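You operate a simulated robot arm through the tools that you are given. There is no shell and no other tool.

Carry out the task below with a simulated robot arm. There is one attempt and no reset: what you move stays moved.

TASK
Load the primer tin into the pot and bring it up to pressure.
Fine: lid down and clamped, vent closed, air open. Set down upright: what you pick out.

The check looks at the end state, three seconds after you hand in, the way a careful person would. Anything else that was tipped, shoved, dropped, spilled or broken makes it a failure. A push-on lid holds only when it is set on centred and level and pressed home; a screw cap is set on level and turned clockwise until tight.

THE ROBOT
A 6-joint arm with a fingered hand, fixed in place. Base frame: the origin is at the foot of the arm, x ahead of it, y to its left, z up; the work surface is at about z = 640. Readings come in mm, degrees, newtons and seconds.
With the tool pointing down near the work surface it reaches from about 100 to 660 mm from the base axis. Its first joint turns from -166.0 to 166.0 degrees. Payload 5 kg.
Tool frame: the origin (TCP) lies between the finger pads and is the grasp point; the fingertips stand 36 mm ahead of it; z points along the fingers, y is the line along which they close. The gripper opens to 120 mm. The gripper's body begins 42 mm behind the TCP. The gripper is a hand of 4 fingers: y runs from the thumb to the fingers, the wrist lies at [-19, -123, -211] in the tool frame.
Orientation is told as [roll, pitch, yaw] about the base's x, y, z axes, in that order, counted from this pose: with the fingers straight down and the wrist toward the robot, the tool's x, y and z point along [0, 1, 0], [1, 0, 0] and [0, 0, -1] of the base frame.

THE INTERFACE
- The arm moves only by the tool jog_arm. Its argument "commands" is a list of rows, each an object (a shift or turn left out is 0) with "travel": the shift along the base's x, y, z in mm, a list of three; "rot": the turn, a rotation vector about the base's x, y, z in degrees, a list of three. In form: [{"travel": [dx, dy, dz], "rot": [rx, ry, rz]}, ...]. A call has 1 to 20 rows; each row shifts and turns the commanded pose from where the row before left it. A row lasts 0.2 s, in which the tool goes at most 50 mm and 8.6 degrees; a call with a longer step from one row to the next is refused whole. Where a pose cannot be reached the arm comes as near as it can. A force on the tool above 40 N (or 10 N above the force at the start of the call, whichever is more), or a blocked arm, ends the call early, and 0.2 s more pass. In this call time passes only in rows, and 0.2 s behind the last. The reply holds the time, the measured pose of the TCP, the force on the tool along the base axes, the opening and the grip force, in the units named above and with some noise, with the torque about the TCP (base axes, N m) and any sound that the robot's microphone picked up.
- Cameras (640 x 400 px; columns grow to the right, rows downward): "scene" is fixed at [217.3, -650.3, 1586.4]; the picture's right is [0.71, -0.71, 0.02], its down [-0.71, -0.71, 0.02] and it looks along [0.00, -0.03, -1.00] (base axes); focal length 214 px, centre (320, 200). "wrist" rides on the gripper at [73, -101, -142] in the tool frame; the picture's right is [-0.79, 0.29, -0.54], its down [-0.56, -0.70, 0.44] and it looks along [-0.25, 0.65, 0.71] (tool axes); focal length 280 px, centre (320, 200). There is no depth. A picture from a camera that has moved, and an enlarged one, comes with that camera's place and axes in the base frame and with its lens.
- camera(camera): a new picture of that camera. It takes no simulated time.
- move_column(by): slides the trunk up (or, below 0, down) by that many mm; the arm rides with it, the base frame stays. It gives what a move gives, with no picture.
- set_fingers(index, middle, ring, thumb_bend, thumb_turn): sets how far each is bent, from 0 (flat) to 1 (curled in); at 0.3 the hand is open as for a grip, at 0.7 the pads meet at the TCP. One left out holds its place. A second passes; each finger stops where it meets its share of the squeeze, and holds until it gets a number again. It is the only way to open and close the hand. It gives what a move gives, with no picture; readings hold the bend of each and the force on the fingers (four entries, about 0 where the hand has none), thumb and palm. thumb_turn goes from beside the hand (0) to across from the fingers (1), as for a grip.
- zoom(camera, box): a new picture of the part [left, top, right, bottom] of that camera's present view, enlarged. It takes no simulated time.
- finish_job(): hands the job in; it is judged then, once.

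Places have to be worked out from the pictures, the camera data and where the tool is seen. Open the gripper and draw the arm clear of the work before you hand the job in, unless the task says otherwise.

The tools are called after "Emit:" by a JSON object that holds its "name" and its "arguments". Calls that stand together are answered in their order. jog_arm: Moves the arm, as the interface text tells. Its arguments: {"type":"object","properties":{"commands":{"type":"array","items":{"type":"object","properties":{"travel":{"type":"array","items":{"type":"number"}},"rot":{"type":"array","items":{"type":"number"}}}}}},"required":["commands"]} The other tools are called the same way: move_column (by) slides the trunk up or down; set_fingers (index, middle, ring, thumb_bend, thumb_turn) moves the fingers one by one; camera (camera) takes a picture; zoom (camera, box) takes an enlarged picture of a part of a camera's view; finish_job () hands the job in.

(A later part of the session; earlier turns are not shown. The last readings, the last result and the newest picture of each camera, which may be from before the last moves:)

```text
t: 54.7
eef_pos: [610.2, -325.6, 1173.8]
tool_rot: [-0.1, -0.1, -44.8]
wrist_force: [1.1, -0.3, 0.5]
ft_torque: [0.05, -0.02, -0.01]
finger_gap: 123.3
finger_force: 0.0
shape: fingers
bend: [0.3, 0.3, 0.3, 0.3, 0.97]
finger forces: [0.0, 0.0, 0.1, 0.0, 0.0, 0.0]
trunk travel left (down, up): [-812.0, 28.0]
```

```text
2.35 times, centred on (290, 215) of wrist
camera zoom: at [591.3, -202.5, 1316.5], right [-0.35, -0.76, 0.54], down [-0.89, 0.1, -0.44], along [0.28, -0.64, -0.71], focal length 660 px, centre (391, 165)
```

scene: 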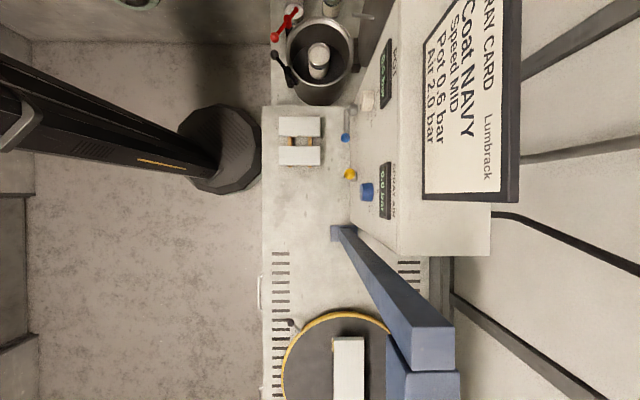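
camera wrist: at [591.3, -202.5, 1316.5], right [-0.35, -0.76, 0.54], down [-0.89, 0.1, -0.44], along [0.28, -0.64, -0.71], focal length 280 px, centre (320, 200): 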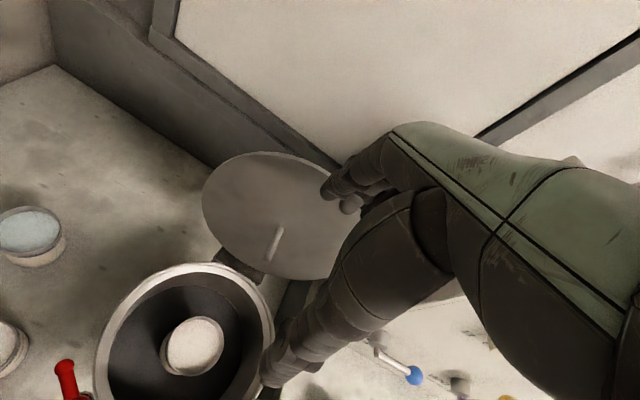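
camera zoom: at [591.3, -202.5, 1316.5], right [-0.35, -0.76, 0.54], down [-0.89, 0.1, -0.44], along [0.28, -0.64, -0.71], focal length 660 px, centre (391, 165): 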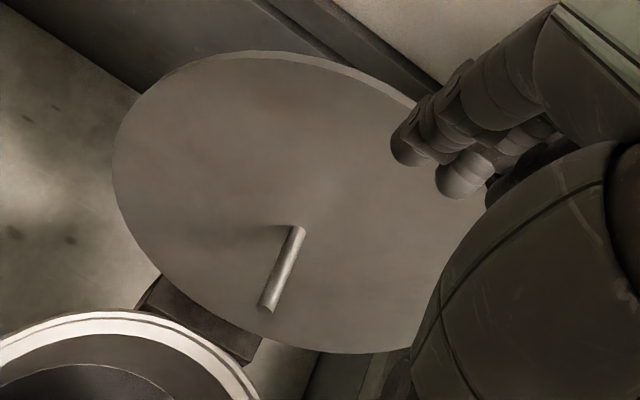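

My estimates fit (rod base and tip within a few px), with the lid only some 8 mm thick. I move over the top edge and look again before lowering.

Emit:
{"name": "jog_arm", "arguments": {"commands": [{"travel": [24.2, -24.6, 0]}, {"travel": [24.2, -24.6, 0]}, {"travel": [24.2, -24.6, 0]}, {"travel": [24.2, -24.6, 0]}]}}

Emit:
{"name": "camera", "arguments": {"camera": "wrist"}}

Emit:
{"name": "zoom", "arguments": {"camera": "wrist", "box": [190, 150, 430, 400]}}

Emit:
{"name": "zoom", "arguments": {"camera": "scene", "box": [260, 0, 460, 120]}}

```text
t: 55.7
eef_pos: [708.7, -424.5, 1173.5]
tool_rot: [0.0, 0.1, -44.6]
wrist_force: [0.0, -0.5, -0.9]
ft_torque: [0.01, 0.01, 0.03]
finger_gap: 123.2
finger_force: 0.1
shape: fingers
bend: [0.3, 0.3, 0.3, 0.3, 0.97]
finger forces: [0.0, 0.0, 0.0, 0.0, 0.0, 0.0]
trunk travel left (down, up): [-812.0, 28.0]
```

```text
taken
camera wrist: at [689.5, -302.1, 1316.7], right [-0.35, -0.76, 0.54], down [-0.89, 0.1, -0.44], along [0.29, -0.64, -0.72], focal length 280 px, centre (320, 200)
```

wrist: 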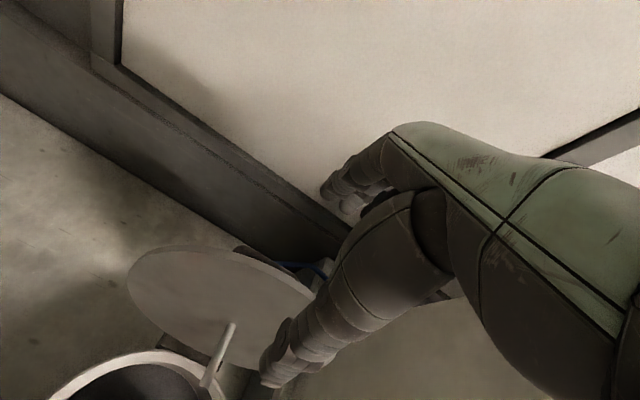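

```text
1.60 times, centred on (310, 275) of wrist
camera zoom: at [689.5, -302.1, 1316.7], right [-0.35, -0.76, 0.54], down [-0.89, 0.1, -0.44], along [0.29, -0.64, -0.72], focal length 449 px, centre (336, 80)
```

zoom: 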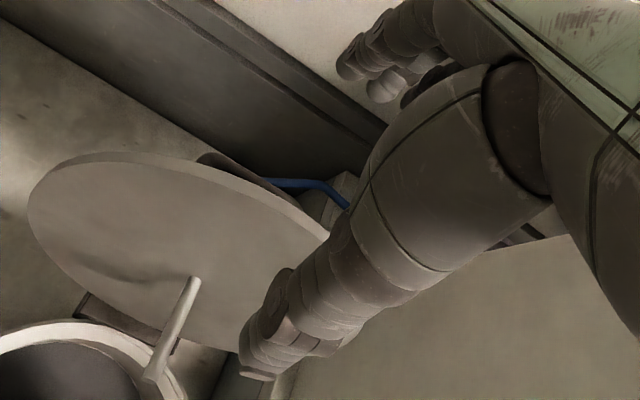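

```text
3.20 times, centred on (360, 60) of scene
camera zoom: at [217.3, -650.3, 1586.4], right [0.71, -0.71, 0.02], down [-0.71, -0.71, 0.02], along [0.0, -0.03, -1.0], focal length 686 px, centre (192, 648)
```

zoom: 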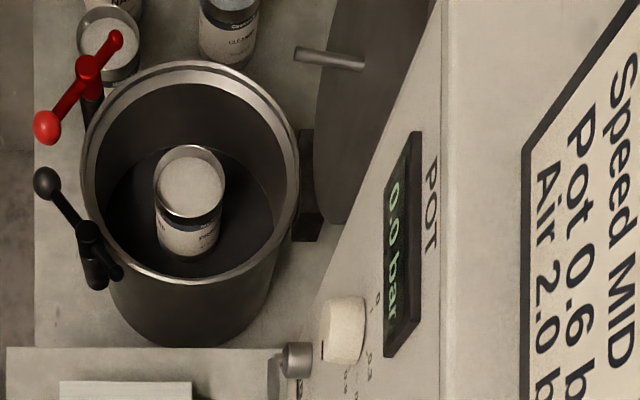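

There is a dark fitting with a blue hose behind the lid, so I want to see behind it before putting fingers there. The back wall is at r≈1055, so I can move the hand 42 mm further back at this height and look down behind the lid.

Emit:
{"name": "jog_arm", "arguments": {"commands": [{"travel": [20, -20, 0]}, {"travel": [20, -20, 0]}]}}

Emit:
{"name": "camera", "arguments": {"camera": "wrist"}}

Emit:
{"name": "zoom", "arguments": {"camera": "wrist", "box": [60, 200, 380, 400]}}

```text
t: 56.3
eef_pos: [748.6, -466.0, 1173.5]
tool_rot: [0.1, 0.1, -44.7]
wrist_force: [0.1, 0.0, -0.4]
ft_torque: [0.03, -0.01, 0.01]
finger_gap: 123.3
finger_force: 0.1
shape: fingers
bend: [0.3, 0.3, 0.3, 0.3, 0.97]
finger forces: [0.1, 0.0, 0.0, 0.0, 0.0, 0.0]
trunk travel left (down, up): [-812.0, 28.0]
```

```text
taken
camera wrist: at [729.3, -343.3, 1316.3], right [-0.35, -0.76, 0.54], down [-0.89, 0.1, -0.44], along [0.29, -0.64, -0.72], focal length 280 px, centre (320, 200)
```

wrist: 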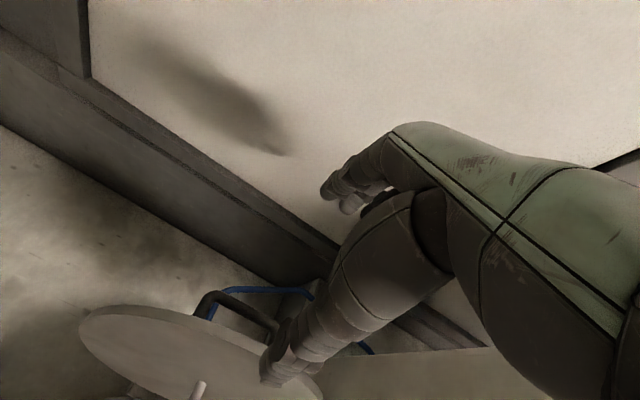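

```text
2.00 times, centred on (220, 300) of wrist
camera zoom: at [729.3, -343.3, 1316.3], right [-0.35, -0.76, 0.54], down [-0.89, 0.1, -0.44], along [0.29, -0.64, -0.72], focal length 561 px, centre (520, 0)
```

zoom: 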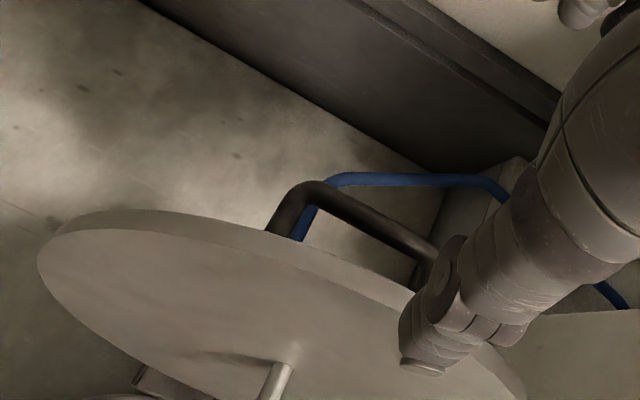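

Behind the lid is a U-handle (its top side), plus a hose; the lid's top edge itself is free. I'll straddle the top edge with thumb in front and fingers behind. First I move back over the edge and raise the arm relative to the trunk, so that I can pre-lower the trunk for the later part of the swing.

Emit:
{"name": "jog_arm", "arguments": {"commands": [{"travel": [-22.8, 18.7, 10]}, {"travel": [-22.8, 18.7, 10]}, {"travel": [0, 0, 30]}, {"travel": [0, 0, 30]}, {"travel": [0, 0, 30]}, {"travel": [0, 0, 30]}]}}

Emit:
{"name": "camera", "arguments": {"camera": "wrist"}}

```text
t: 57.7
eef_pos: [701.0, -427.0, 1315.0]
tool_rot: [-0.1, 0.0, -44.8]
wrist_force: [0.4, -0.5, -0.5]
ft_torque: [0.01, -0.03, 0.01]
finger_gap: 123.5
finger_force: 0.1
shape: fingers
bend: [0.3, 0.3, 0.3, 0.3, 0.97]
finger forces: [0.0, 0.0, 0.1, 0.0, 0.0, 0.0]
trunk travel left (down, up): [-812.0, 28.0]
```

```text
taken
camera wrist: at [681.2, -304.7, 1458.0], right [-0.35, -0.76, 0.54], down [-0.89, 0.1, -0.44], along [0.29, -0.64, -0.71], focal length 280 px, centre (320, 200)
```

wrist: 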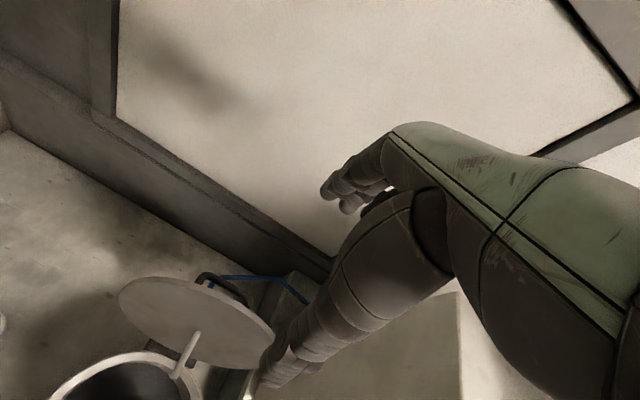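

Reached z=1315 without trouble. I zoom here to re-triangulate the lid's edge and the handle.

Emit:
{"name": "zoom", "arguments": {"camera": "wrist", "box": [90, 250, 330, 400]}}

```text
2.67 times, centred on (210, 325) of wrist
camera zoom: at [681.2, -304.7, 1458.0], right [-0.35, -0.76, 0.54], down [-0.89, 0.1, -0.44], along [0.29, -0.64, -0.71], focal length 748 px, centre (613, -133)
```

zoom: 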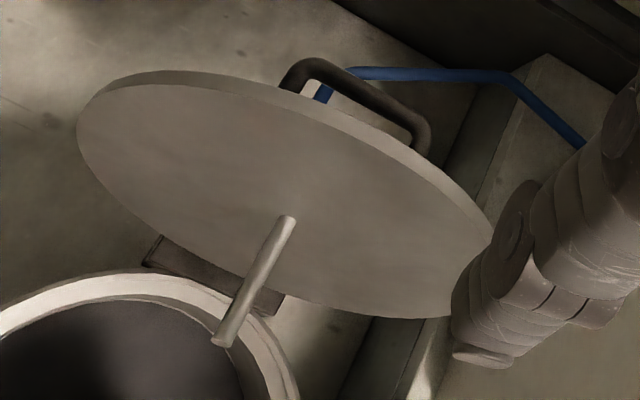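

The projected edge position matches the picture (within a few px), and the handle spans s≈150–231 behind the lid's centre. I lower by trunk until the fingertips are just above the lid's top edge.

Emit:
{"name": "move_column", "arguments": {"by": -150}}

Emit:
{"name": "camera", "arguments": {"camera": "wrist"}}

Emit:
{"name": "zoom", "arguments": {"camera": "wrist", "box": [100, 150, 400, 400]}}

```text
t: 59.4
eef_pos: [701.2, -426.8, 1164.0]
tool_rot: [0.0, 0.0, -44.7]
wrist_force: [0.7, -0.1, -0.3]
ft_torque: [0.0, 0.02, 0.03]
finger_gap: 123.3
finger_force: 0.0
shape: fingers
bend: [0.3, 0.3, 0.3, 0.3, 0.97]
finger forces: [0.1, 0.0, 0.0, 0.0, 0.0, 0.1]
trunk travel left (down, up): [-662.0, 178.0]
```

```text
taken
camera wrist: at [681.3, -304.6, 1307.8], right [-0.35, -0.76, 0.54], down [-0.89, 0.09, -0.44], along [0.29, -0.64, -0.71], focal length 280 px, centre (320, 200)
```

wrist: 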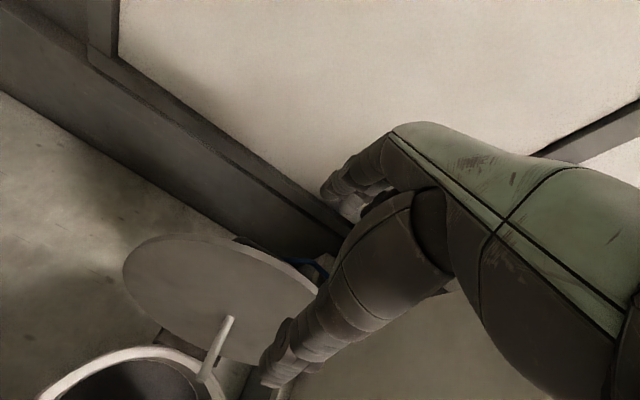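

```text
1.60 times, centred on (250, 275) of wrist
camera zoom: at [681.3, -304.6, 1307.8], right [-0.35, -0.76, 0.54], down [-0.89, 0.09, -0.44], along [0.29, -0.64, -0.71], focal length 449 px, centre (432, 80)
```

zoom: 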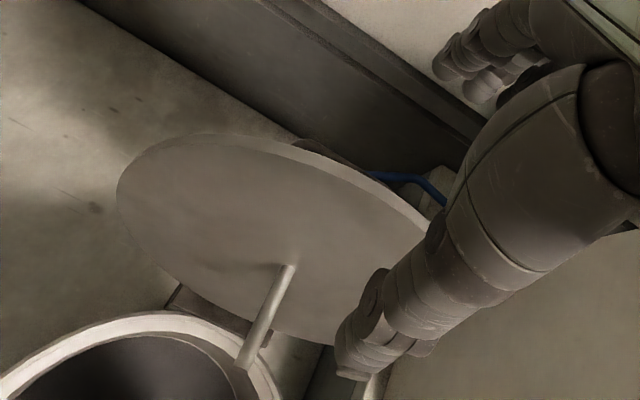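

Thumb in front, fingers behind, nothing touched. I lower another 80 mm to straddle the edge.

Emit:
{"name": "move_column", "arguments": {"by": -80}}

Emit:
{"name": "camera", "arguments": {"camera": "wrist"}}

Emit:
{"name": "zoom", "arguments": {"camera": "scene", "box": [260, 0, 460, 120]}}

```text
t: 60.6
eef_pos: [700.7, -426.7, 1085.7]
tool_rot: [0.0, 0.0, -44.7]
wrist_force: [-0.8, 0.0, 0.5]
ft_torque: [-0.01, 0.0, -0.02]
finger_gap: 123.4
finger_force: 0.0
shape: fingers
bend: [0.3, 0.3, 0.3, 0.3, 0.97]
finger forces: [0.1, 0.0, 0.1, 0.0, 0.0, 0.0]
trunk travel left (down, up): [-582.0, 258.0]
```

```text
taken
camera wrist: at [681.3, -304.5, 1227.8], right [-0.35, -0.76, 0.54], down [-0.89, 0.09, -0.44], along [0.29, -0.64, -0.71], focal length 280 px, centre (320, 200)
```

wrist: 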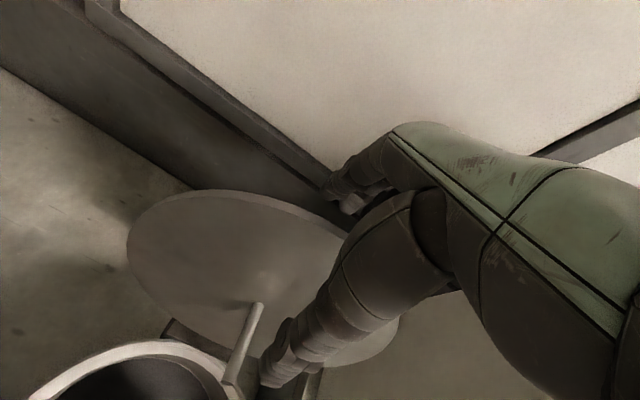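

```text
3.20 times, centred on (360, 60) of scene
camera zoom: at [217.3, -650.3, 1586.4], right [0.71, -0.71, 0.02], down [-0.71, -0.71, 0.02], along [0.0, -0.03, -1.0], focal length 686 px, centre (192, 648)
```

zoom: 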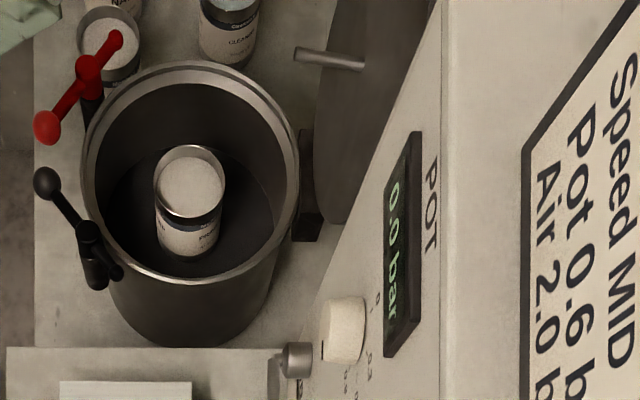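

The lid's top edge is between thumb and fingers, no contact force. I narrow the cage.

Emit:
{"name": "set_fingers", "arguments": {"index": 0.54, "middle": 0.54, "ring": 0.54, "thumb_bend": 0.5}}

Emit:
{"name": "camera", "arguments": {"camera": "wrist"}}

```text
t: 61.6
eef_pos: [701.0, -426.1, 1085.3]
tool_rot: [-0.1, -0.1, -44.8]
wrist_force: [-0.1, -0.6, 0.5]
ft_torque: [0.01, -0.02, 0.0]
finger_gap: 58.7
finger_force: 0.0
shape: fingers
bend: [0.54, 0.54, 0.54, 0.5, 0.97]
finger forces: [0.0, 0.0, 0.0, 0.0, 0.0, 0.0]
trunk travel left (down, up): [-582.0, 258.0]
```

```text
taken
camera wrist: at [681.4, -304.6, 1227.7], right [-0.35, -0.76, 0.54], down [-0.89, 0.09, -0.44], along [0.29, -0.64, -0.71], focal length 280 px, centre (320, 200)
```

wrist: 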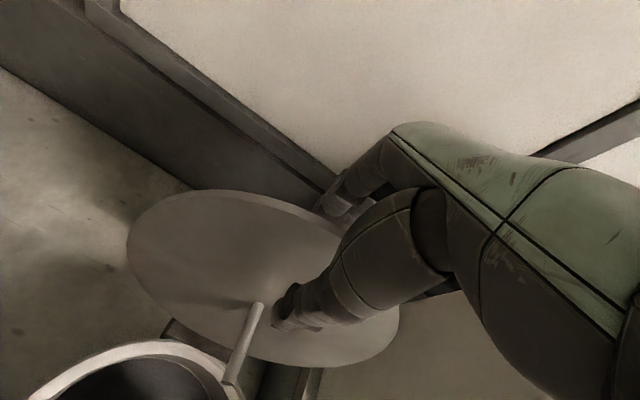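

No contact yet. I pull the hand toward the robot side in small steps, so the fingers pick up the lid from behind.

Emit:
{"name": "jog_arm", "arguments": {"commands": [{"travel": [-7, 7, 0]}, {"travel": [-7, 7, 0]}, {"travel": [-7, 7, 0]}, {"travel": [-7, 7, 0]}]}}

Emit:
{"name": "camera", "arguments": {"camera": "wrist"}}

```text
t: 62.6
eef_pos: [673.0, -399.0, 1086.0]
tool_rot: [0.0, -0.4, -44.7]
wrist_force: [2.0, -0.8, 10.8]
ft_torque: [-0.34, -0.36, -0.01]
finger_gap: 59.8
finger_force: 5.7
shape: fingers
bend: [0.53, 0.53, 0.54, 0.5, 0.97]
finger forces: [8.6, 3.3, 0.0, 0.0, 0.0, 0.0]
trunk travel left (down, up): [-582.0, 258.0]
```

```text
taken
camera wrist: at [652.9, -276.0, 1228.9], right [-0.35, -0.76, 0.54], down [-0.89, 0.09, -0.45], along [0.29, -0.64, -0.71], focal length 280 px, centre (320, 200)
```

wrist: 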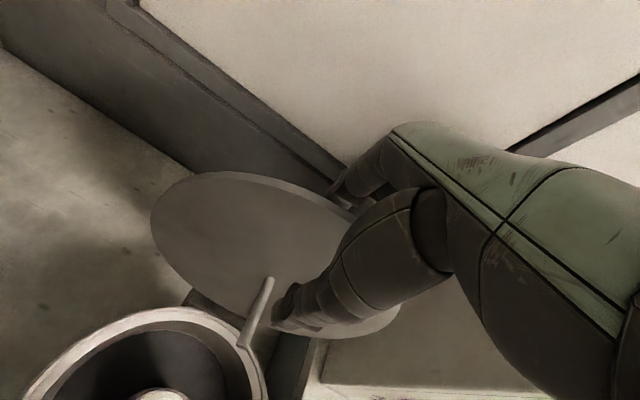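

The lid has rotated forward about 5° but there is an 11 N upward push, so its edge seems to press up into the finger roots. I raise the hand 10 mm and look closely.

Emit:
{"name": "jog_arm", "arguments": {"commands": [{"travel": [0, 0, 5]}, {"travel": [0, 0, 5]}]}}

Emit:
{"name": "zoom", "arguments": {"camera": "wrist", "box": [200, 130, 440, 360]}}

```text
t: 63.2
eef_pos: [674.5, -399.6, 1093.3]
tool_rot: [0.0, 0.0, -44.8]
wrist_force: [0.4, 0.4, -0.7]
ft_torque: [-0.01, 0.03, -0.01]
finger_gap: 59.3
finger_force: 0.6
shape: fingers
bend: [0.54, 0.54, 0.54, 0.5, 0.97]
finger forces: [0.3, 0.2, 0.1, 0.0, 0.0, 0.1]
trunk travel left (down, up): [-582.0, 258.0]
```

```text
1.74 times, centred on (320, 245) of wrist
camera zoom: at [653.8, -276.5, 1236.6], right [-0.35, -0.76, 0.54], down [-0.89, 0.1, -0.44], along [0.29, -0.64, -0.72], focal length 488 px, centre (320, 122)
```

zoom: 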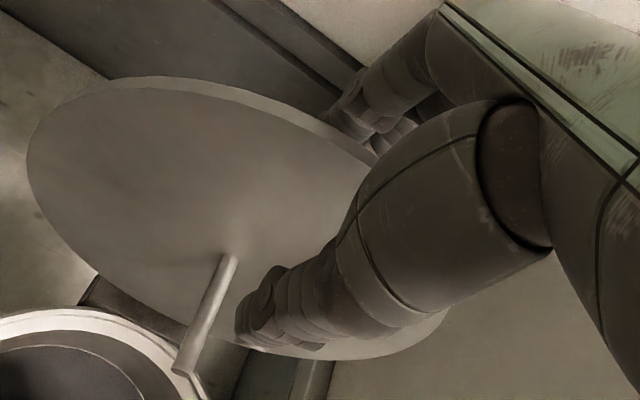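

The force vanished and the lid holds its new angle. I continue pulling at this slightly higher level.

Emit:
{"name": "jog_arm", "arguments": {"commands": [{"travel": [-7, 7, 2]}, {"travel": [-7, 7, 1]}, {"travel": [-7, 7, 0]}]}}

Emit:
{"name": "camera", "arguments": {"camera": "wrist"}}

```text
t: 64.0
eef_pos: [650.7, -377.4, 1098.3]
tool_rot: [0.1, 0.0, -44.7]
wrist_force: [0.3, 0.2, 0.5]
ft_torque: [-0.01, -0.01, 0.04]
finger_gap: 58.8
finger_force: 0.1
shape: fingers
bend: [0.54, 0.54, 0.54, 0.5, 0.97]
finger forces: [0.0, 0.1, 0.1, 0.0, 0.0, 0.0]
trunk travel left (down, up): [-582.0, 258.0]
```

```text
taken
camera wrist: at [631.8, -255.7, 1240.4], right [-0.35, -0.76, 0.54], down [-0.89, 0.09, -0.44], along [0.29, -0.64, -0.71], focal length 280 px, centre (320, 200)
```

wrist: 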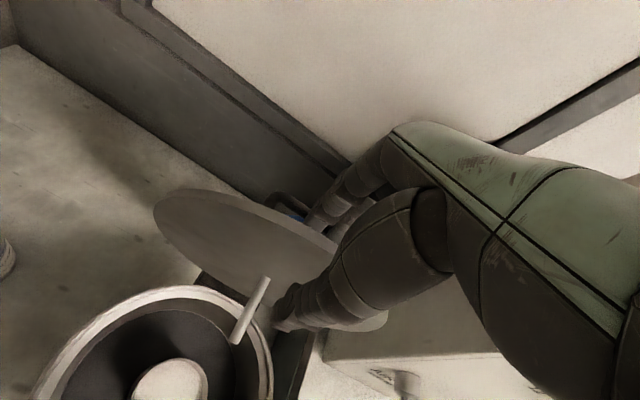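

The lid is now a few degrees past vertical and neither thumb nor fingers feel it, so the hinge may have friction. I wait a moment without moving and compare.

Emit:
{"name": "jog_arm", "arguments": {"commands": [{"travel": [0, 0, 0]}, {"travel": [0, 0, 0]}, {"travel": [0, 0, 0]}]}}

Emit:
{"name": "camera", "arguments": {"camera": "wrist"}}

```text
t: 64.8
eef_pos: [651.4, -378.2, 1097.7]
tool_rot: [0.0, 0.0, -44.6]
wrist_force: [-1.6, 0.7, -0.5]
ft_torque: [0.03, 0.0, 0.02]
finger_gap: 59.7
finger_force: 0.5
shape: fingers
bend: [0.54, 0.54, 0.54, 0.49, 0.97]
finger forces: [0.1, 0.0, 0.1, 0.0, 1.1, 0.1]
trunk travel left (down, up): [-582.0, 258.0]
```

```text
taken
camera wrist: at [631.9, -255.7, 1240.6], right [-0.35, -0.76, 0.54], down [-0.89, 0.09, -0.44], along [0.29, -0.64, -0.71], focal length 280 px, centre (320, 200)
```

wrist: 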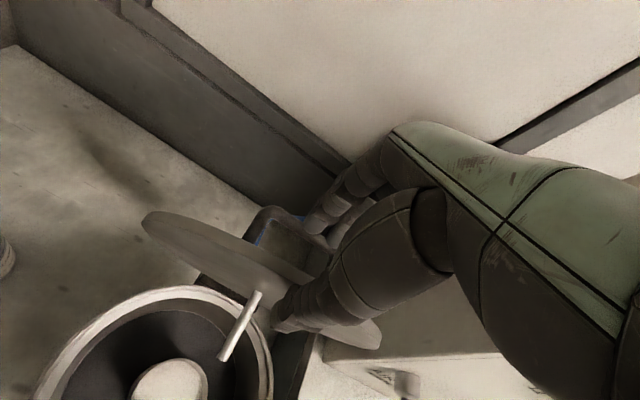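

The lid now rests lightly on the thumb (1.1 N): it falls slowly, so the hinge is damped. I follow it down along its arc, tilting the hand with it so the thumb keeps supporting it.

Emit:
{"name": "jog_arm", "arguments": {"commands": [{"travel": [-9.76, 9.76, -7.9], "rot": [-2.97, -2.97, 0]}, {"travel": [-9.76, 9.76, -7.9], "rot": [-2.97, -2.97, 0]}, {"travel": [-11.53, 11.53, -5.3], "rot": [-3.39, -3.39, 0]}, {"travel": [-11.53, 11.53, -5.3], "rot": [-3.39, -3.39, 0]}]}}

Emit:
{"name": "camera", "arguments": {"camera": "wrist"}}

Emit:
{"name": "zoom", "arguments": {"camera": "scene", "box": [240, 0, 440, 120]}}

```text
t: 65.8
eef_pos: [609.5, -334.5, 1072.9]
tool_rot: [0.0, -17.9, -44.7]
wrist_force: [-0.5, -0.2, -1.0]
ft_torque: [-0.03, 0.0, -0.02]
finger_gap: 60.4
finger_force: 0.6
shape: fingers
bend: [0.54, 0.54, 0.54, 0.49, 0.97]
finger forces: [0.0, 0.0, 0.0, 0.0, 2.2, 0.1]
trunk travel left (down, up): [-582.0, 258.0]
```

```text
taken
camera wrist: at [561.8, -184.1, 1176.9], right [-0.48, -0.63, 0.61], down [-0.77, -0.03, -0.64], along [0.42, -0.77, -0.48], focal length 280 px, centre (320, 200)
```

wrist: 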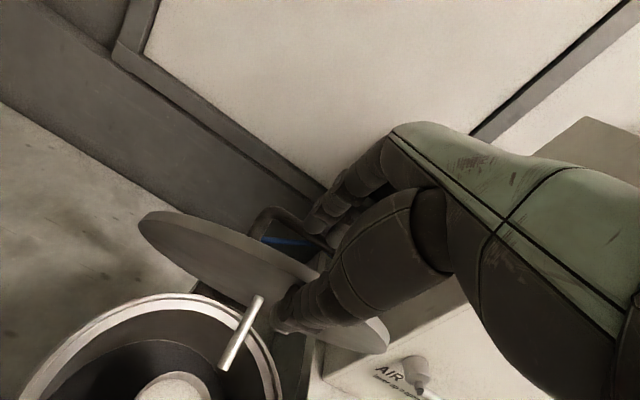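

```text
3.20 times, centred on (340, 60) of scene
camera zoom: at [217.3, -650.3, 1586.4], right [0.71, -0.71, 0.02], down [-0.71, -0.71, 0.02], along [0.0, -0.03, -1.0], focal length 686 px, centre (256, 648)
```

zoom: 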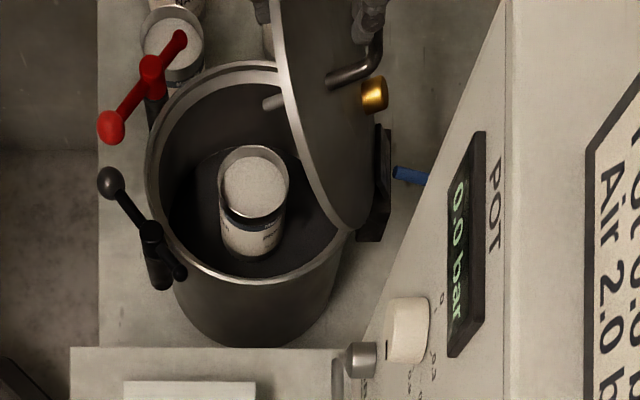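

It works: the lid follows, resting on the thumb with about 2 N. I continue along the arc.

Emit:
{"name": "jog_arm", "arguments": {"commands": [{"travel": [-11.03, 11.03, -7.6], "rot": [-3.39, -3.39, 0]}, {"travel": [-11.03, 11.03, -7.6], "rot": [-3.39, -3.39, 0]}, {"travel": [-10.1, 10.1, -9.85], "rot": [-3.39, -3.39, 0]}, {"travel": [-10.1, 10.1, -9.85], "rot": [-3.39, -3.39, 0]}]}}

Emit:
{"name": "camera", "arguments": {"camera": "wrist"}}

Emit:
{"name": "zoom", "arguments": {"camera": "scene", "box": [240, 0, 440, 120]}}

```text
t: 66.8
eef_pos: [566.6, -292.4, 1037.3]
tool_rot: [-0.2, -37.3, -44.7]
wrist_force: [-0.6, 1.1, -2.9]
ft_torque: [-0.05, -0.02, 0.01]
finger_gap: 61.2
finger_force: 1.7
shape: fingers
bend: [0.54, 0.54, 0.54, 0.48, 0.97]
finger forces: [0.1, 0.0, 0.0, 0.0, 3.3, 0.0]
trunk travel left (down, up): [-582.0, 258.0]
```

```text
taken
camera wrist: at [500.5, -124.4, 1090.2], right [-0.62, -0.49, 0.61], down [-0.6, -0.2, -0.77], along [0.5, -0.85, -0.17], focal length 280 px, centre (320, 200)
```

wrist: 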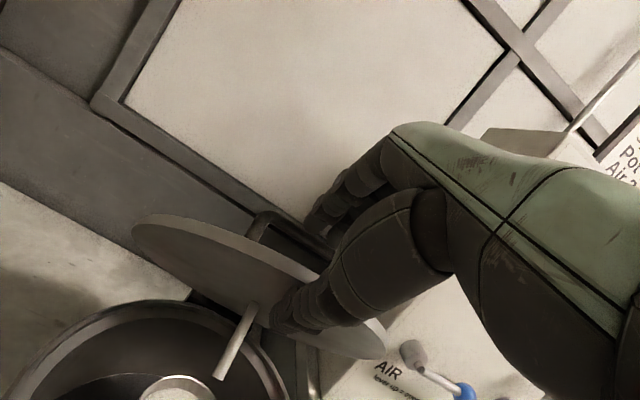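

```text
3.20 times, centred on (340, 60) of scene
camera zoom: at [217.3, -650.3, 1586.4], right [0.71, -0.71, 0.02], down [-0.71, -0.71, 0.02], along [0.0, -0.03, -1.0], focal length 686 px, centre (256, 648)
```

zoom: 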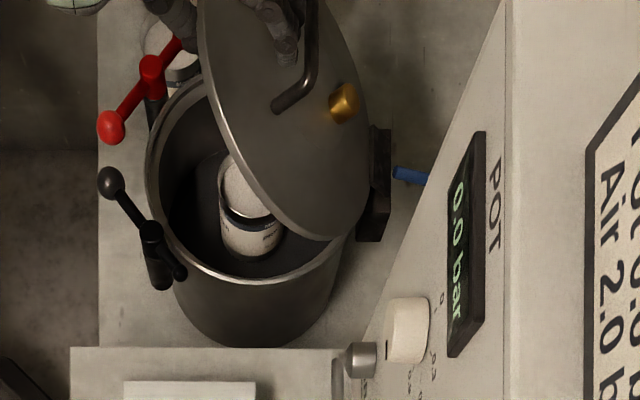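

Going well. I continue down to a lid angle of about 30°.

Emit:
{"name": "jog_arm", "arguments": {"commands": [{"travel": [-9.09, 9.09, -11.65], "rot": [-3.39, -3.39, 0]}, {"travel": [-9.09, 9.09, -11.65], "rot": [-3.39, -3.39, 0]}, {"travel": [-7.85, 7.85, -13.5], "rot": [-3.39, -3.39, 0]}, {"travel": [-7.85, 7.85, -13.5], "rot": [-3.39, -3.39, 0]}]}}

Emit:
{"name": "camera", "arguments": {"camera": "wrist"}}

Emit:
{"name": "zoom", "arguments": {"camera": "scene", "box": [220, 0, 420, 120]}}

```text
t: 67.8
eef_pos: [532.7, -260.1, 987.4]
tool_rot: [-0.4, -56.5, -44.5]
wrist_force: [-1.1, 1.5, -4.1]
ft_torque: [-0.03, -0.03, 0.0]
finger_gap: 62.4
finger_force: 2.0
shape: fingers
bend: [0.54, 0.54, 0.54, 0.48, 0.97]
finger forces: [0.1, 0.0, 0.0, 0.0, 4.0, 0.0]
trunk travel left (down, up): [-582.0, 258.0]
```

```text
taken
camera wrist: at [461.7, -85.9, 982.5], right [-0.76, -0.35, 0.54], down [-0.41, -0.39, -0.83], along [0.5, -0.85, 0.15], focal length 280 px, centre (320, 200)
```

wrist: 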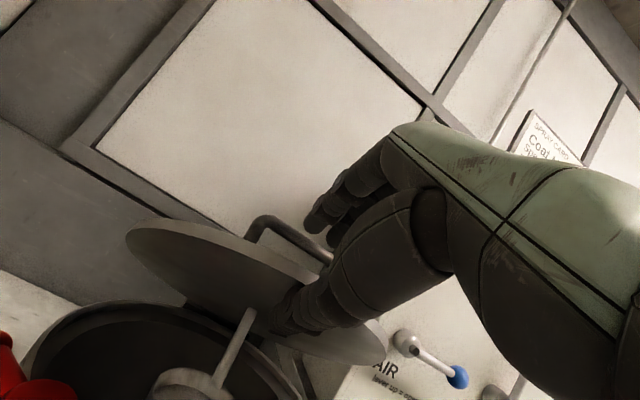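

```text
3.20 times, centred on (320, 60) of scene
camera zoom: at [217.3, -650.3, 1586.4], right [0.71, -0.71, 0.02], down [-0.71, -0.71, 0.02], along [0.0, -0.03, -1.0], focal length 686 px, centre (320, 648)
```

zoom: 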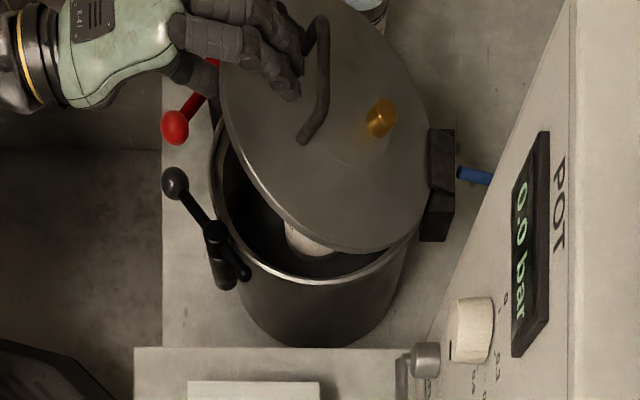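

The rod is heading into the tin's opening and the thumb carries 4 N. One more pair of steps brings the lid to about 22°.

Emit:
{"name": "jog_arm", "arguments": {"commands": [{"travel": [-6.47, 6.47, -15], "rot": [-3.39, -3.39, 0]}, {"travel": [-6.47, 6.47, -15], "rot": [-3.39, -3.39, 0]}]}}

Emit:
{"name": "camera", "arguments": {"camera": "wrist"}}

Emit:
{"name": "zoom", "arguments": {"camera": "scene", "box": [220, 0, 420, 120]}}

```text
t: 68.4
eef_pos: [522.3, -247.4, 956.1]
tool_rot: [-0.5, -65.8, -44.1]
wrist_force: [-0.8, 0.8, -4.5]
ft_torque: [-0.06, -0.01, -0.02]
finger_gap: 62.0
finger_force: 2.0
shape: fingers
bend: [0.54, 0.54, 0.54, 0.48, 0.97]
finger forces: [0.0, 0.0, 0.1, 0.0, 4.3, 0.0]
trunk travel left (down, up): [-582.0, 258.0]
```

```text
taken
camera wrist: at [451.7, -74.8, 922.5], right [-0.82, -0.29, 0.49], down [-0.31, -0.48, -0.82], along [0.48, -0.82, 0.3], focal length 280 px, centre (320, 200)
```

wrist: 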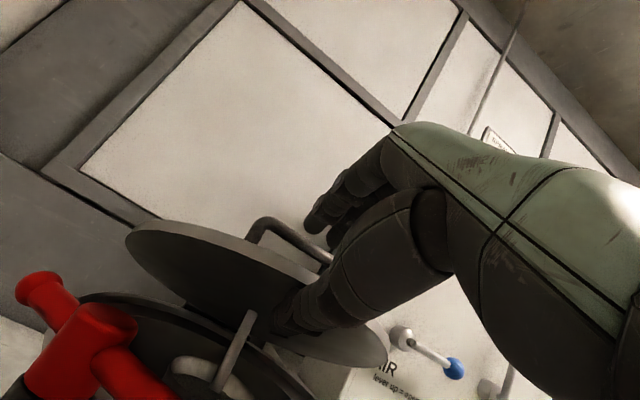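

```text
3.20 times, centred on (320, 60) of scene
camera zoom: at [217.3, -650.3, 1586.4], right [0.71, -0.71, 0.02], down [-0.71, -0.71, 0.02], along [0.0, -0.03, -1.0], focal length 686 px, centre (320, 648)
```

zoom: 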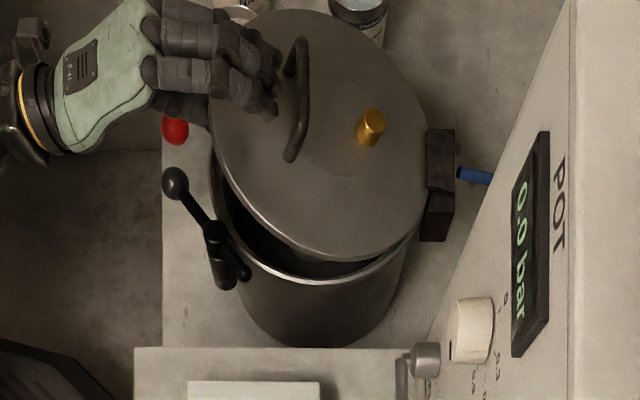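

The lid is at about 22° and the rod enters the tin opening. I lower it further by opening the thumb slowly.

Emit:
{"name": "set_fingers", "arguments": {"thumb_bend": 0.4}}

Emit:
{"name": "camera", "arguments": {"camera": "wrist"}}

Emit:
{"name": "zoom", "arguments": {"camera": "scene", "box": [220, 0, 420, 120]}}

```text
t: 69.4
eef_pos: [520.8, -246.1, 957.6]
tool_rot: [-0.8, -65.9, -44.3]
wrist_force: [1.0, 1.7, -4.6]
ft_torque: [0.0, -0.09, -0.07]
finger_gap: 77.1
finger_force: 2.0
shape: fingers
bend: [0.54, 0.54, 0.54, 0.38, 0.97]
finger forces: [0.0, 0.0, 0.0, 0.0, 4.1, 0.0]
trunk travel left (down, up): [-582.0, 258.0]
```

```text
taken
camera wrist: at [451.7, -74.9, 923.0], right [-0.82, -0.29, 0.49], down [-0.31, -0.48, -0.82], along [0.47, -0.83, 0.31], focal length 280 px, centre (320, 200)
```

wrist: 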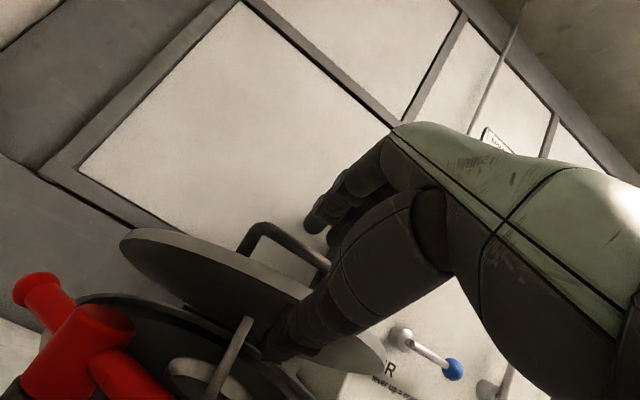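

```text
3.20 times, centred on (320, 60) of scene
camera zoom: at [217.3, -650.3, 1586.4], right [0.71, -0.71, 0.02], down [-0.71, -0.71, 0.02], along [0.0, -0.03, -1.0], focal length 686 px, centre (320, 648)
```

zoom: 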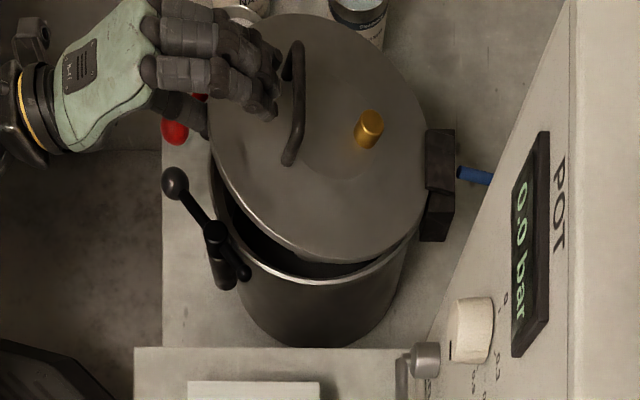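

Lower again, still supported (4 N). I open the thumb fully to 0.3.

Emit:
{"name": "set_fingers", "arguments": {"thumb_bend": 0.3}}

Emit:
{"name": "camera", "arguments": {"camera": "wrist"}}

Emit:
{"name": "zoom", "arguments": {"camera": "scene", "box": [220, 0, 420, 120]}}

```text
t: 70.4
eef_pos: [520.7, -247.1, 957.3]
tool_rot: [-0.8, -65.9, -44.3]
wrist_force: [1.1, 1.8, -3.5]
ft_torque: [-0.02, -0.1, -0.05]
finger_gap: 91.8
finger_force: 1.9
shape: fingers
bend: [0.54, 0.54, 0.54, 0.27, 0.97]
finger forces: [0.1, 0.1, 0.0, 0.0, 3.9, 0.1]
trunk travel left (down, up): [-582.0, 258.0]
```

```text
taken
camera wrist: at [451.6, -75.0, 923.0], right [-0.82, -0.29, 0.49], down [-0.31, -0.48, -0.82], along [0.47, -0.83, 0.31], focal length 280 px, centre (320, 200)
```

wrist: 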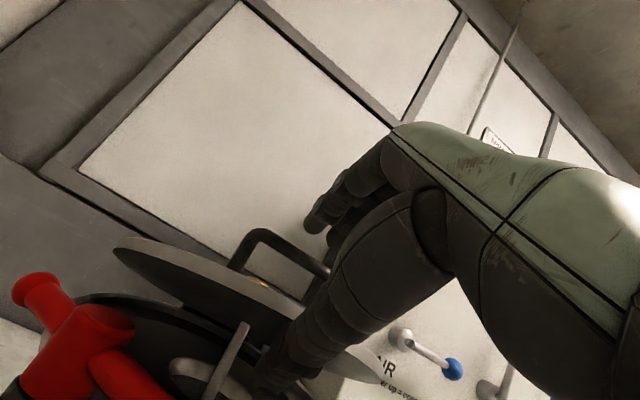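

```text
3.20 times, centred on (320, 60) of scene
camera zoom: at [217.3, -650.3, 1586.4], right [0.71, -0.71, 0.02], down [-0.71, -0.71, 0.02], along [0.0, -0.03, -1.0], focal length 686 px, centre (320, 648)
```

zoom: 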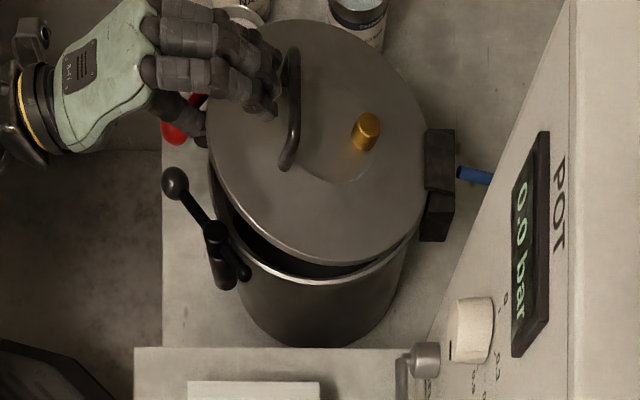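

The lid is now at roughly 15°. I withdraw the hand along the lid's slope toward the front so the thumb slides out and the damped lid settles.

Emit:
{"name": "jog_arm", "arguments": {"commands": [{"travel": [-7, 7, 2.5]}, {"travel": [-7, 7, 2.5]}, {"travel": [-7, 7, 2.5]}, {"travel": [-7, 7, 2.5]}]}}

Emit:
{"name": "zoom", "arguments": {"camera": "scene", "box": [220, 0, 420, 120]}}

Emit:
{"name": "camera", "arguments": {"camera": "wrist"}}

```text
t: 71.6
eef_pos: [510.6, -223.8, 987.3]
tool_rot: [2.5, -68.4, -47.7]
wrist_force: [0.8, 0.4, -0.2]
ft_torque: [-0.02, -0.04, 0.0]
finger_gap: 88.5
finger_force: 0.1
shape: fingers
bend: [0.54, 0.54, 0.54, 0.3, 0.97]
finger forces: [0.0, 0.0, 0.1, 0.1, 0.1, 0.0]
trunk travel left (down, up): [-582.0, 258.0]
stopped in row 4: the arm was blocked; the commanded pose is now the measured one
```

```text
3.20 times, centred on (320, 60) of scene
camera zoom: at [217.3, -650.3, 1586.4], right [0.71, -0.71, 0.02], down [-0.71, -0.71, 0.02], along [0.0, -0.03, -1.0], focal length 686 px, centre (320, 648)
```

zoom: 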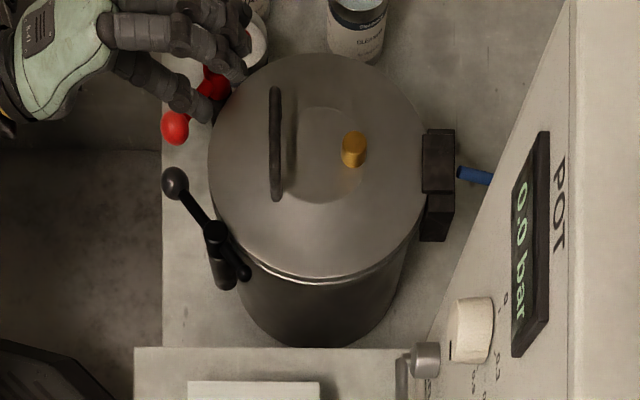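

```text
taken
camera wrist: at [445.2, -51.5, 947.4], right [-0.85, -0.28, 0.46], down [-0.28, -0.49, -0.82], along [0.45, -0.82, 0.34], focal length 280 px, centre (320, 200)
```

wrist: 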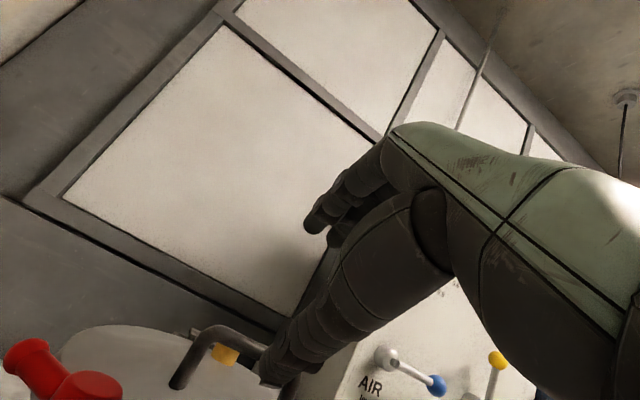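

The lid is down on the pot, and the hand is free. I raise the trunk to clear, then rotate the hand back to pointing down.

Emit:
{"name": "move_column", "arguments": {"by": 120}}

Emit:
{"name": "jog_arm", "arguments": {"commands": [{"travel": [0, 0, 0], "rot": [5.5, 5.5, 0]}, {"travel": [0, 0, 0], "rot": [5.5, 5.5, 0]}, {"travel": [0, 0, 0], "rot": [5.5, 5.5, 0]}, {"travel": [0, 0, 0], "rot": [5.5, 5.5, 0]}, {"travel": [0, 0, 0], "rot": [5.5, 5.5, 0]}, {"travel": [0, 0, 0], "rot": [5.5, 5.5, 0]}, {"travel": [0, 0, 0], "rot": [5.5, 5.5, 0]}, {"travel": [0, 0, 0], "rot": [5.5, 5.5, 0]}]}}

Emit:
{"name": "camera", "arguments": {"camera": "wrist"}}

Emit:
{"name": "camera", "arguments": {"camera": "scene"}}

```text
t: 73.1
eef_pos: [511.4, -224.0, 1105.6]
tool_rot: [2.5, -68.2, -47.6]
wrist_force: [0.0, 0.9, -0.2]
ft_torque: [-0.02, -0.02, -0.04]
finger_gap: 88.1
finger_force: 0.1
shape: fingers
bend: [0.54, 0.54, 0.54, 0.3, 0.97]
finger forces: [0.0, 0.1, 0.1, 0.1, 0.1, 0.0]
trunk travel left (down, up): [-702.0, 138.0]
```

```text
t: 74.9
eef_pos: [505.8, -223.7, 1108.0]
tool_rot: [0.1, -5.9, -46.1]
wrist_force: [0.7, 0.5, 0.3]
ft_torque: [0.03, 0.0, 0.02]
finger_gap: 88.0
finger_force: 0.0
shape: fingers
bend: [0.54, 0.54, 0.54, 0.3, 0.97]
finger forces: [0.1, 0.0, 0.0, 0.0, 0.1, 0.1]
trunk travel left (down, up): [-702.0, 138.0]
```

```text
taken
camera wrist: at [478.6, -92.6, 1239.8], right [-0.41, -0.72, 0.57], down [-0.85, 0.08, -0.52], along [0.32, -0.69, -0.64], focal length 280 px, centre (320, 200)
```

wrist: 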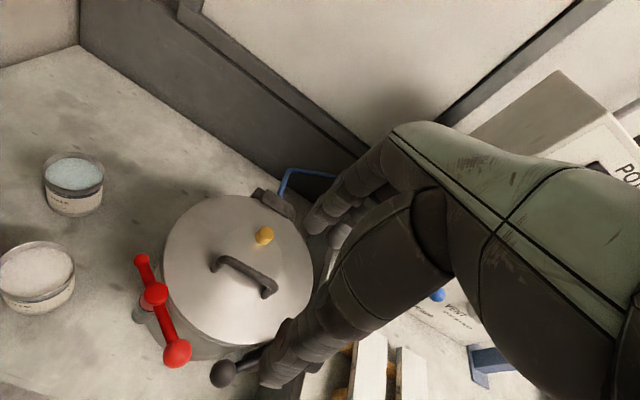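

```text
taken
```

scene: 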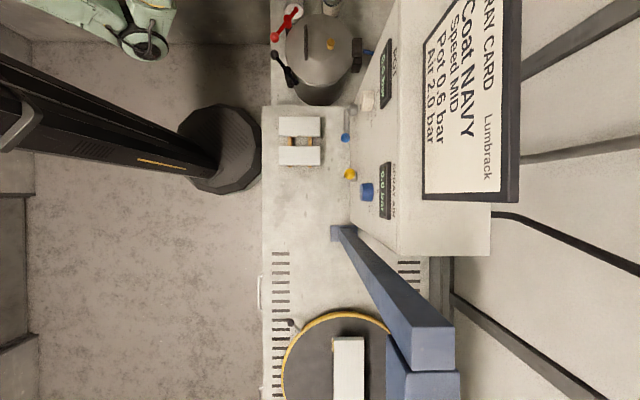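

The lid lies on the pot. I zoom in to check that it sits level and where the clamps are relative to its edge.

Emit:
{"name": "zoom", "arguments": {"camera": "wrist", "box": [110, 160, 330, 400]}}

Emit:
{"name": "zoom", "arguments": {"camera": "scene", "box": [250, 0, 390, 110]}}

```text
1.67 times, centred on (220, 280) of wrist
camera zoom: at [478.6, -92.6, 1239.8], right [-0.41, -0.72, 0.57], down [-0.85, 0.08, -0.52], along [0.32, -0.69, -0.64], focal length 467 px, centre (487, 67)
```

zoom: 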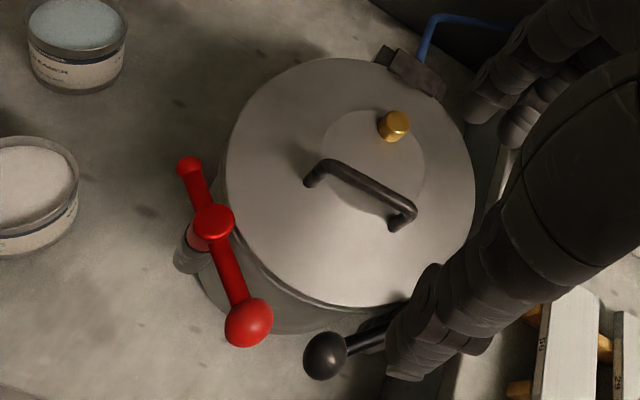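

```text
3.64 times, centred on (320, 55) of scene
camera zoom: at [217.3, -650.3, 1586.4], right [0.71, -0.71, 0.02], down [-0.71, -0.71, 0.02], along [0.0, -0.03, -1.0], focal length 780 px, centre (320, 727)
```

zoom: 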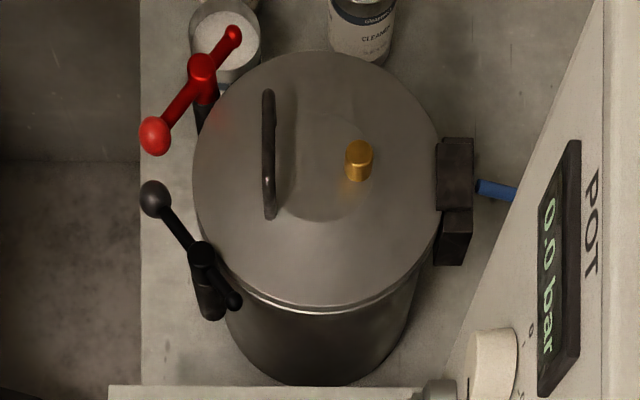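

The lid is closed and level. Now the clamps: each short arm has to swing 90° over the lid, by pushing the big red ball toward +s and the black ball toward -s. I make a pointing hand (index extended, the others curled) and look at where the index tip is.

Emit:
{"name": "set_fingers", "arguments": {"index": 0.45, "middle": 1.0, "ring": 1.0, "thumb_bend": 0.2}}

Emit:
{"name": "jog_arm", "arguments": {"commands": [{"travel": [0, 0, 0], "rot": [4, 4, 0.6]}, {"travel": [0, 0, 0], "rot": [0, 0, 0.6]}]}}

Emit:
{"name": "camera", "arguments": {"camera": "wrist"}}

Emit:
{"name": "zoom", "arguments": {"camera": "wrist", "box": [240, 100, 480, 400]}}

```text
t: 75.9
eef_pos: [504.9, -225.0, 1108.3]
tool_rot: [0.2, -6.1, -46.2]
wrist_force: [-0.7, -0.6, 0.7]
ft_torque: [0.0, -0.02, -0.01]
finger_gap: 110.4
finger_force: 0.0
shape: fingers
bend: [0.45, 1.0, 1.0, 0.2, 0.97]
finger forces: [0.1, 0.0, 0.0, 0.1, 0.0, 0.0]
trunk travel left (down, up): [-702.0, 138.0]
```

```text
t: 76.5
eef_pos: [504.7, -224.0, 1108.5]
tool_rot: [0.1, -0.5, -44.9]
wrist_force: [-0.2, 0.3, 0.6]
ft_torque: [-0.02, 0.01, 0.01]
finger_gap: 110.6
finger_force: 0.0
shape: fingers
bend: [0.45, 1.0, 1.0, 0.2, 0.97]
finger forces: [0.1, 0.1, 0.1, 0.0, 0.0, 0.1]
trunk travel left (down, up): [-702.0, 138.0]
```

```text
taken
camera wrist: at [483.8, -101.8, 1250.9], right [-0.36, -0.76, 0.54], down [-0.89, 0.1, -0.45], along [0.29, -0.64, -0.71], focal length 280 px, centre (320, 200)
```

wrist: 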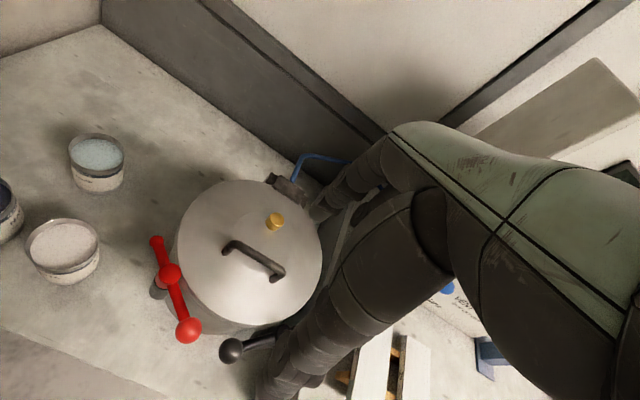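

```text
1.33 times, centred on (360, 250) of wrist
camera zoom: at [483.8, -101.8, 1250.9], right [-0.36, -0.76, 0.54], down [-0.89, 0.1, -0.45], along [0.29, -0.64, -0.71], focal length 374 px, centre (267, 133)
```

zoom: 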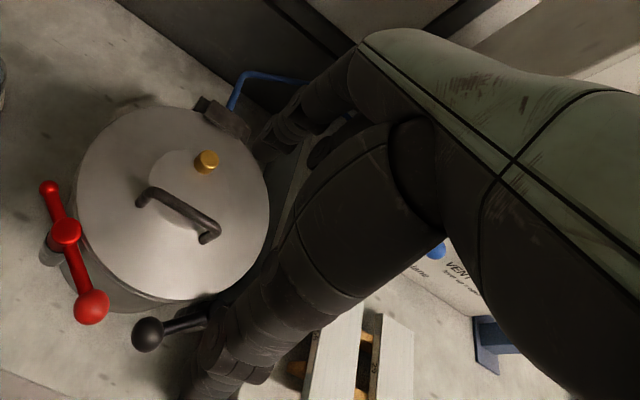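

The index tip sits at about tool (10, 42, 30). I move so that the index will come down between the two balls on the pot side of the red ball, at first staying higher.

Emit:
{"name": "jog_arm", "arguments": {"commands": [{"travel": [-15, 13.4, 0]}, {"travel": [-15, 13.4, 0]}, {"travel": [-15, 13.4, 0]}]}}

Emit:
{"name": "move_column", "arguments": {"by": -150}}

Emit:
{"name": "camera", "arguments": {"camera": "wrist"}}

Emit:
{"name": "zoom", "arguments": {"camera": "scene", "box": [220, 0, 360, 110]}}

```text
t: 77.3
eef_pos: [460.7, -186.4, 1098.2]
tool_rot: [0.2, -0.7, -44.9]
wrist_force: [-1.0, 0.3, -0.8]
ft_torque: [-0.02, 0.01, 0.03]
finger_gap: 110.5
finger_force: 0.1
shape: fingers
bend: [0.45, 1.0, 1.0, 0.2, 0.97]
finger forces: [0.0, 0.0, 0.1, 0.0, 0.0, 0.0]
out of reach, approached as far as the arm can: row 2, 3
trunk travel left (down, up): [-702.0, 138.0]
```

```text
t: 79.0
eef_pos: [461.8, -186.0, 947.5]
tool_rot: [0.1, -0.7, -44.9]
wrist_force: [1.7, -0.6, 0.1]
ft_torque: [-0.02, 0.0, 0.0]
finger_gap: 110.8
finger_force: 0.1
shape: fingers
bend: [0.45, 1.0, 1.0, 0.2, 0.97]
finger forces: [0.0, 0.1, 0.0, 0.1, 0.0, 0.0]
trunk travel left (down, up): [-552.0, 288.0]
```

```text
taken
camera wrist: at [440.9, -63.8, 1090.3], right [-0.36, -0.76, 0.54], down [-0.89, 0.1, -0.45], along [0.29, -0.64, -0.71], focal length 280 px, centre (320, 200)
```

wrist: 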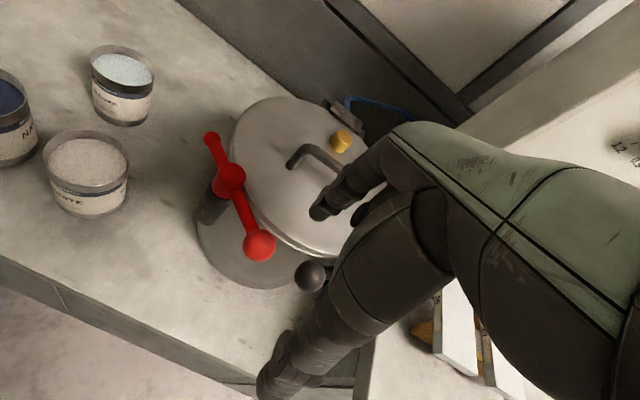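

```text
3.64 times, centred on (290, 55) of scene
camera zoom: at [217.3, -650.3, 1586.4], right [0.71, -0.71, 0.02], down [-0.71, -0.71, 0.02], along [0.0, -0.03, -1.0], focal length 780 px, centre (429, 727)
```

zoom: 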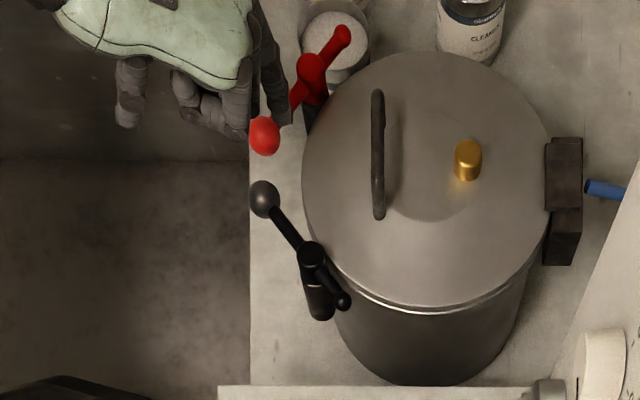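

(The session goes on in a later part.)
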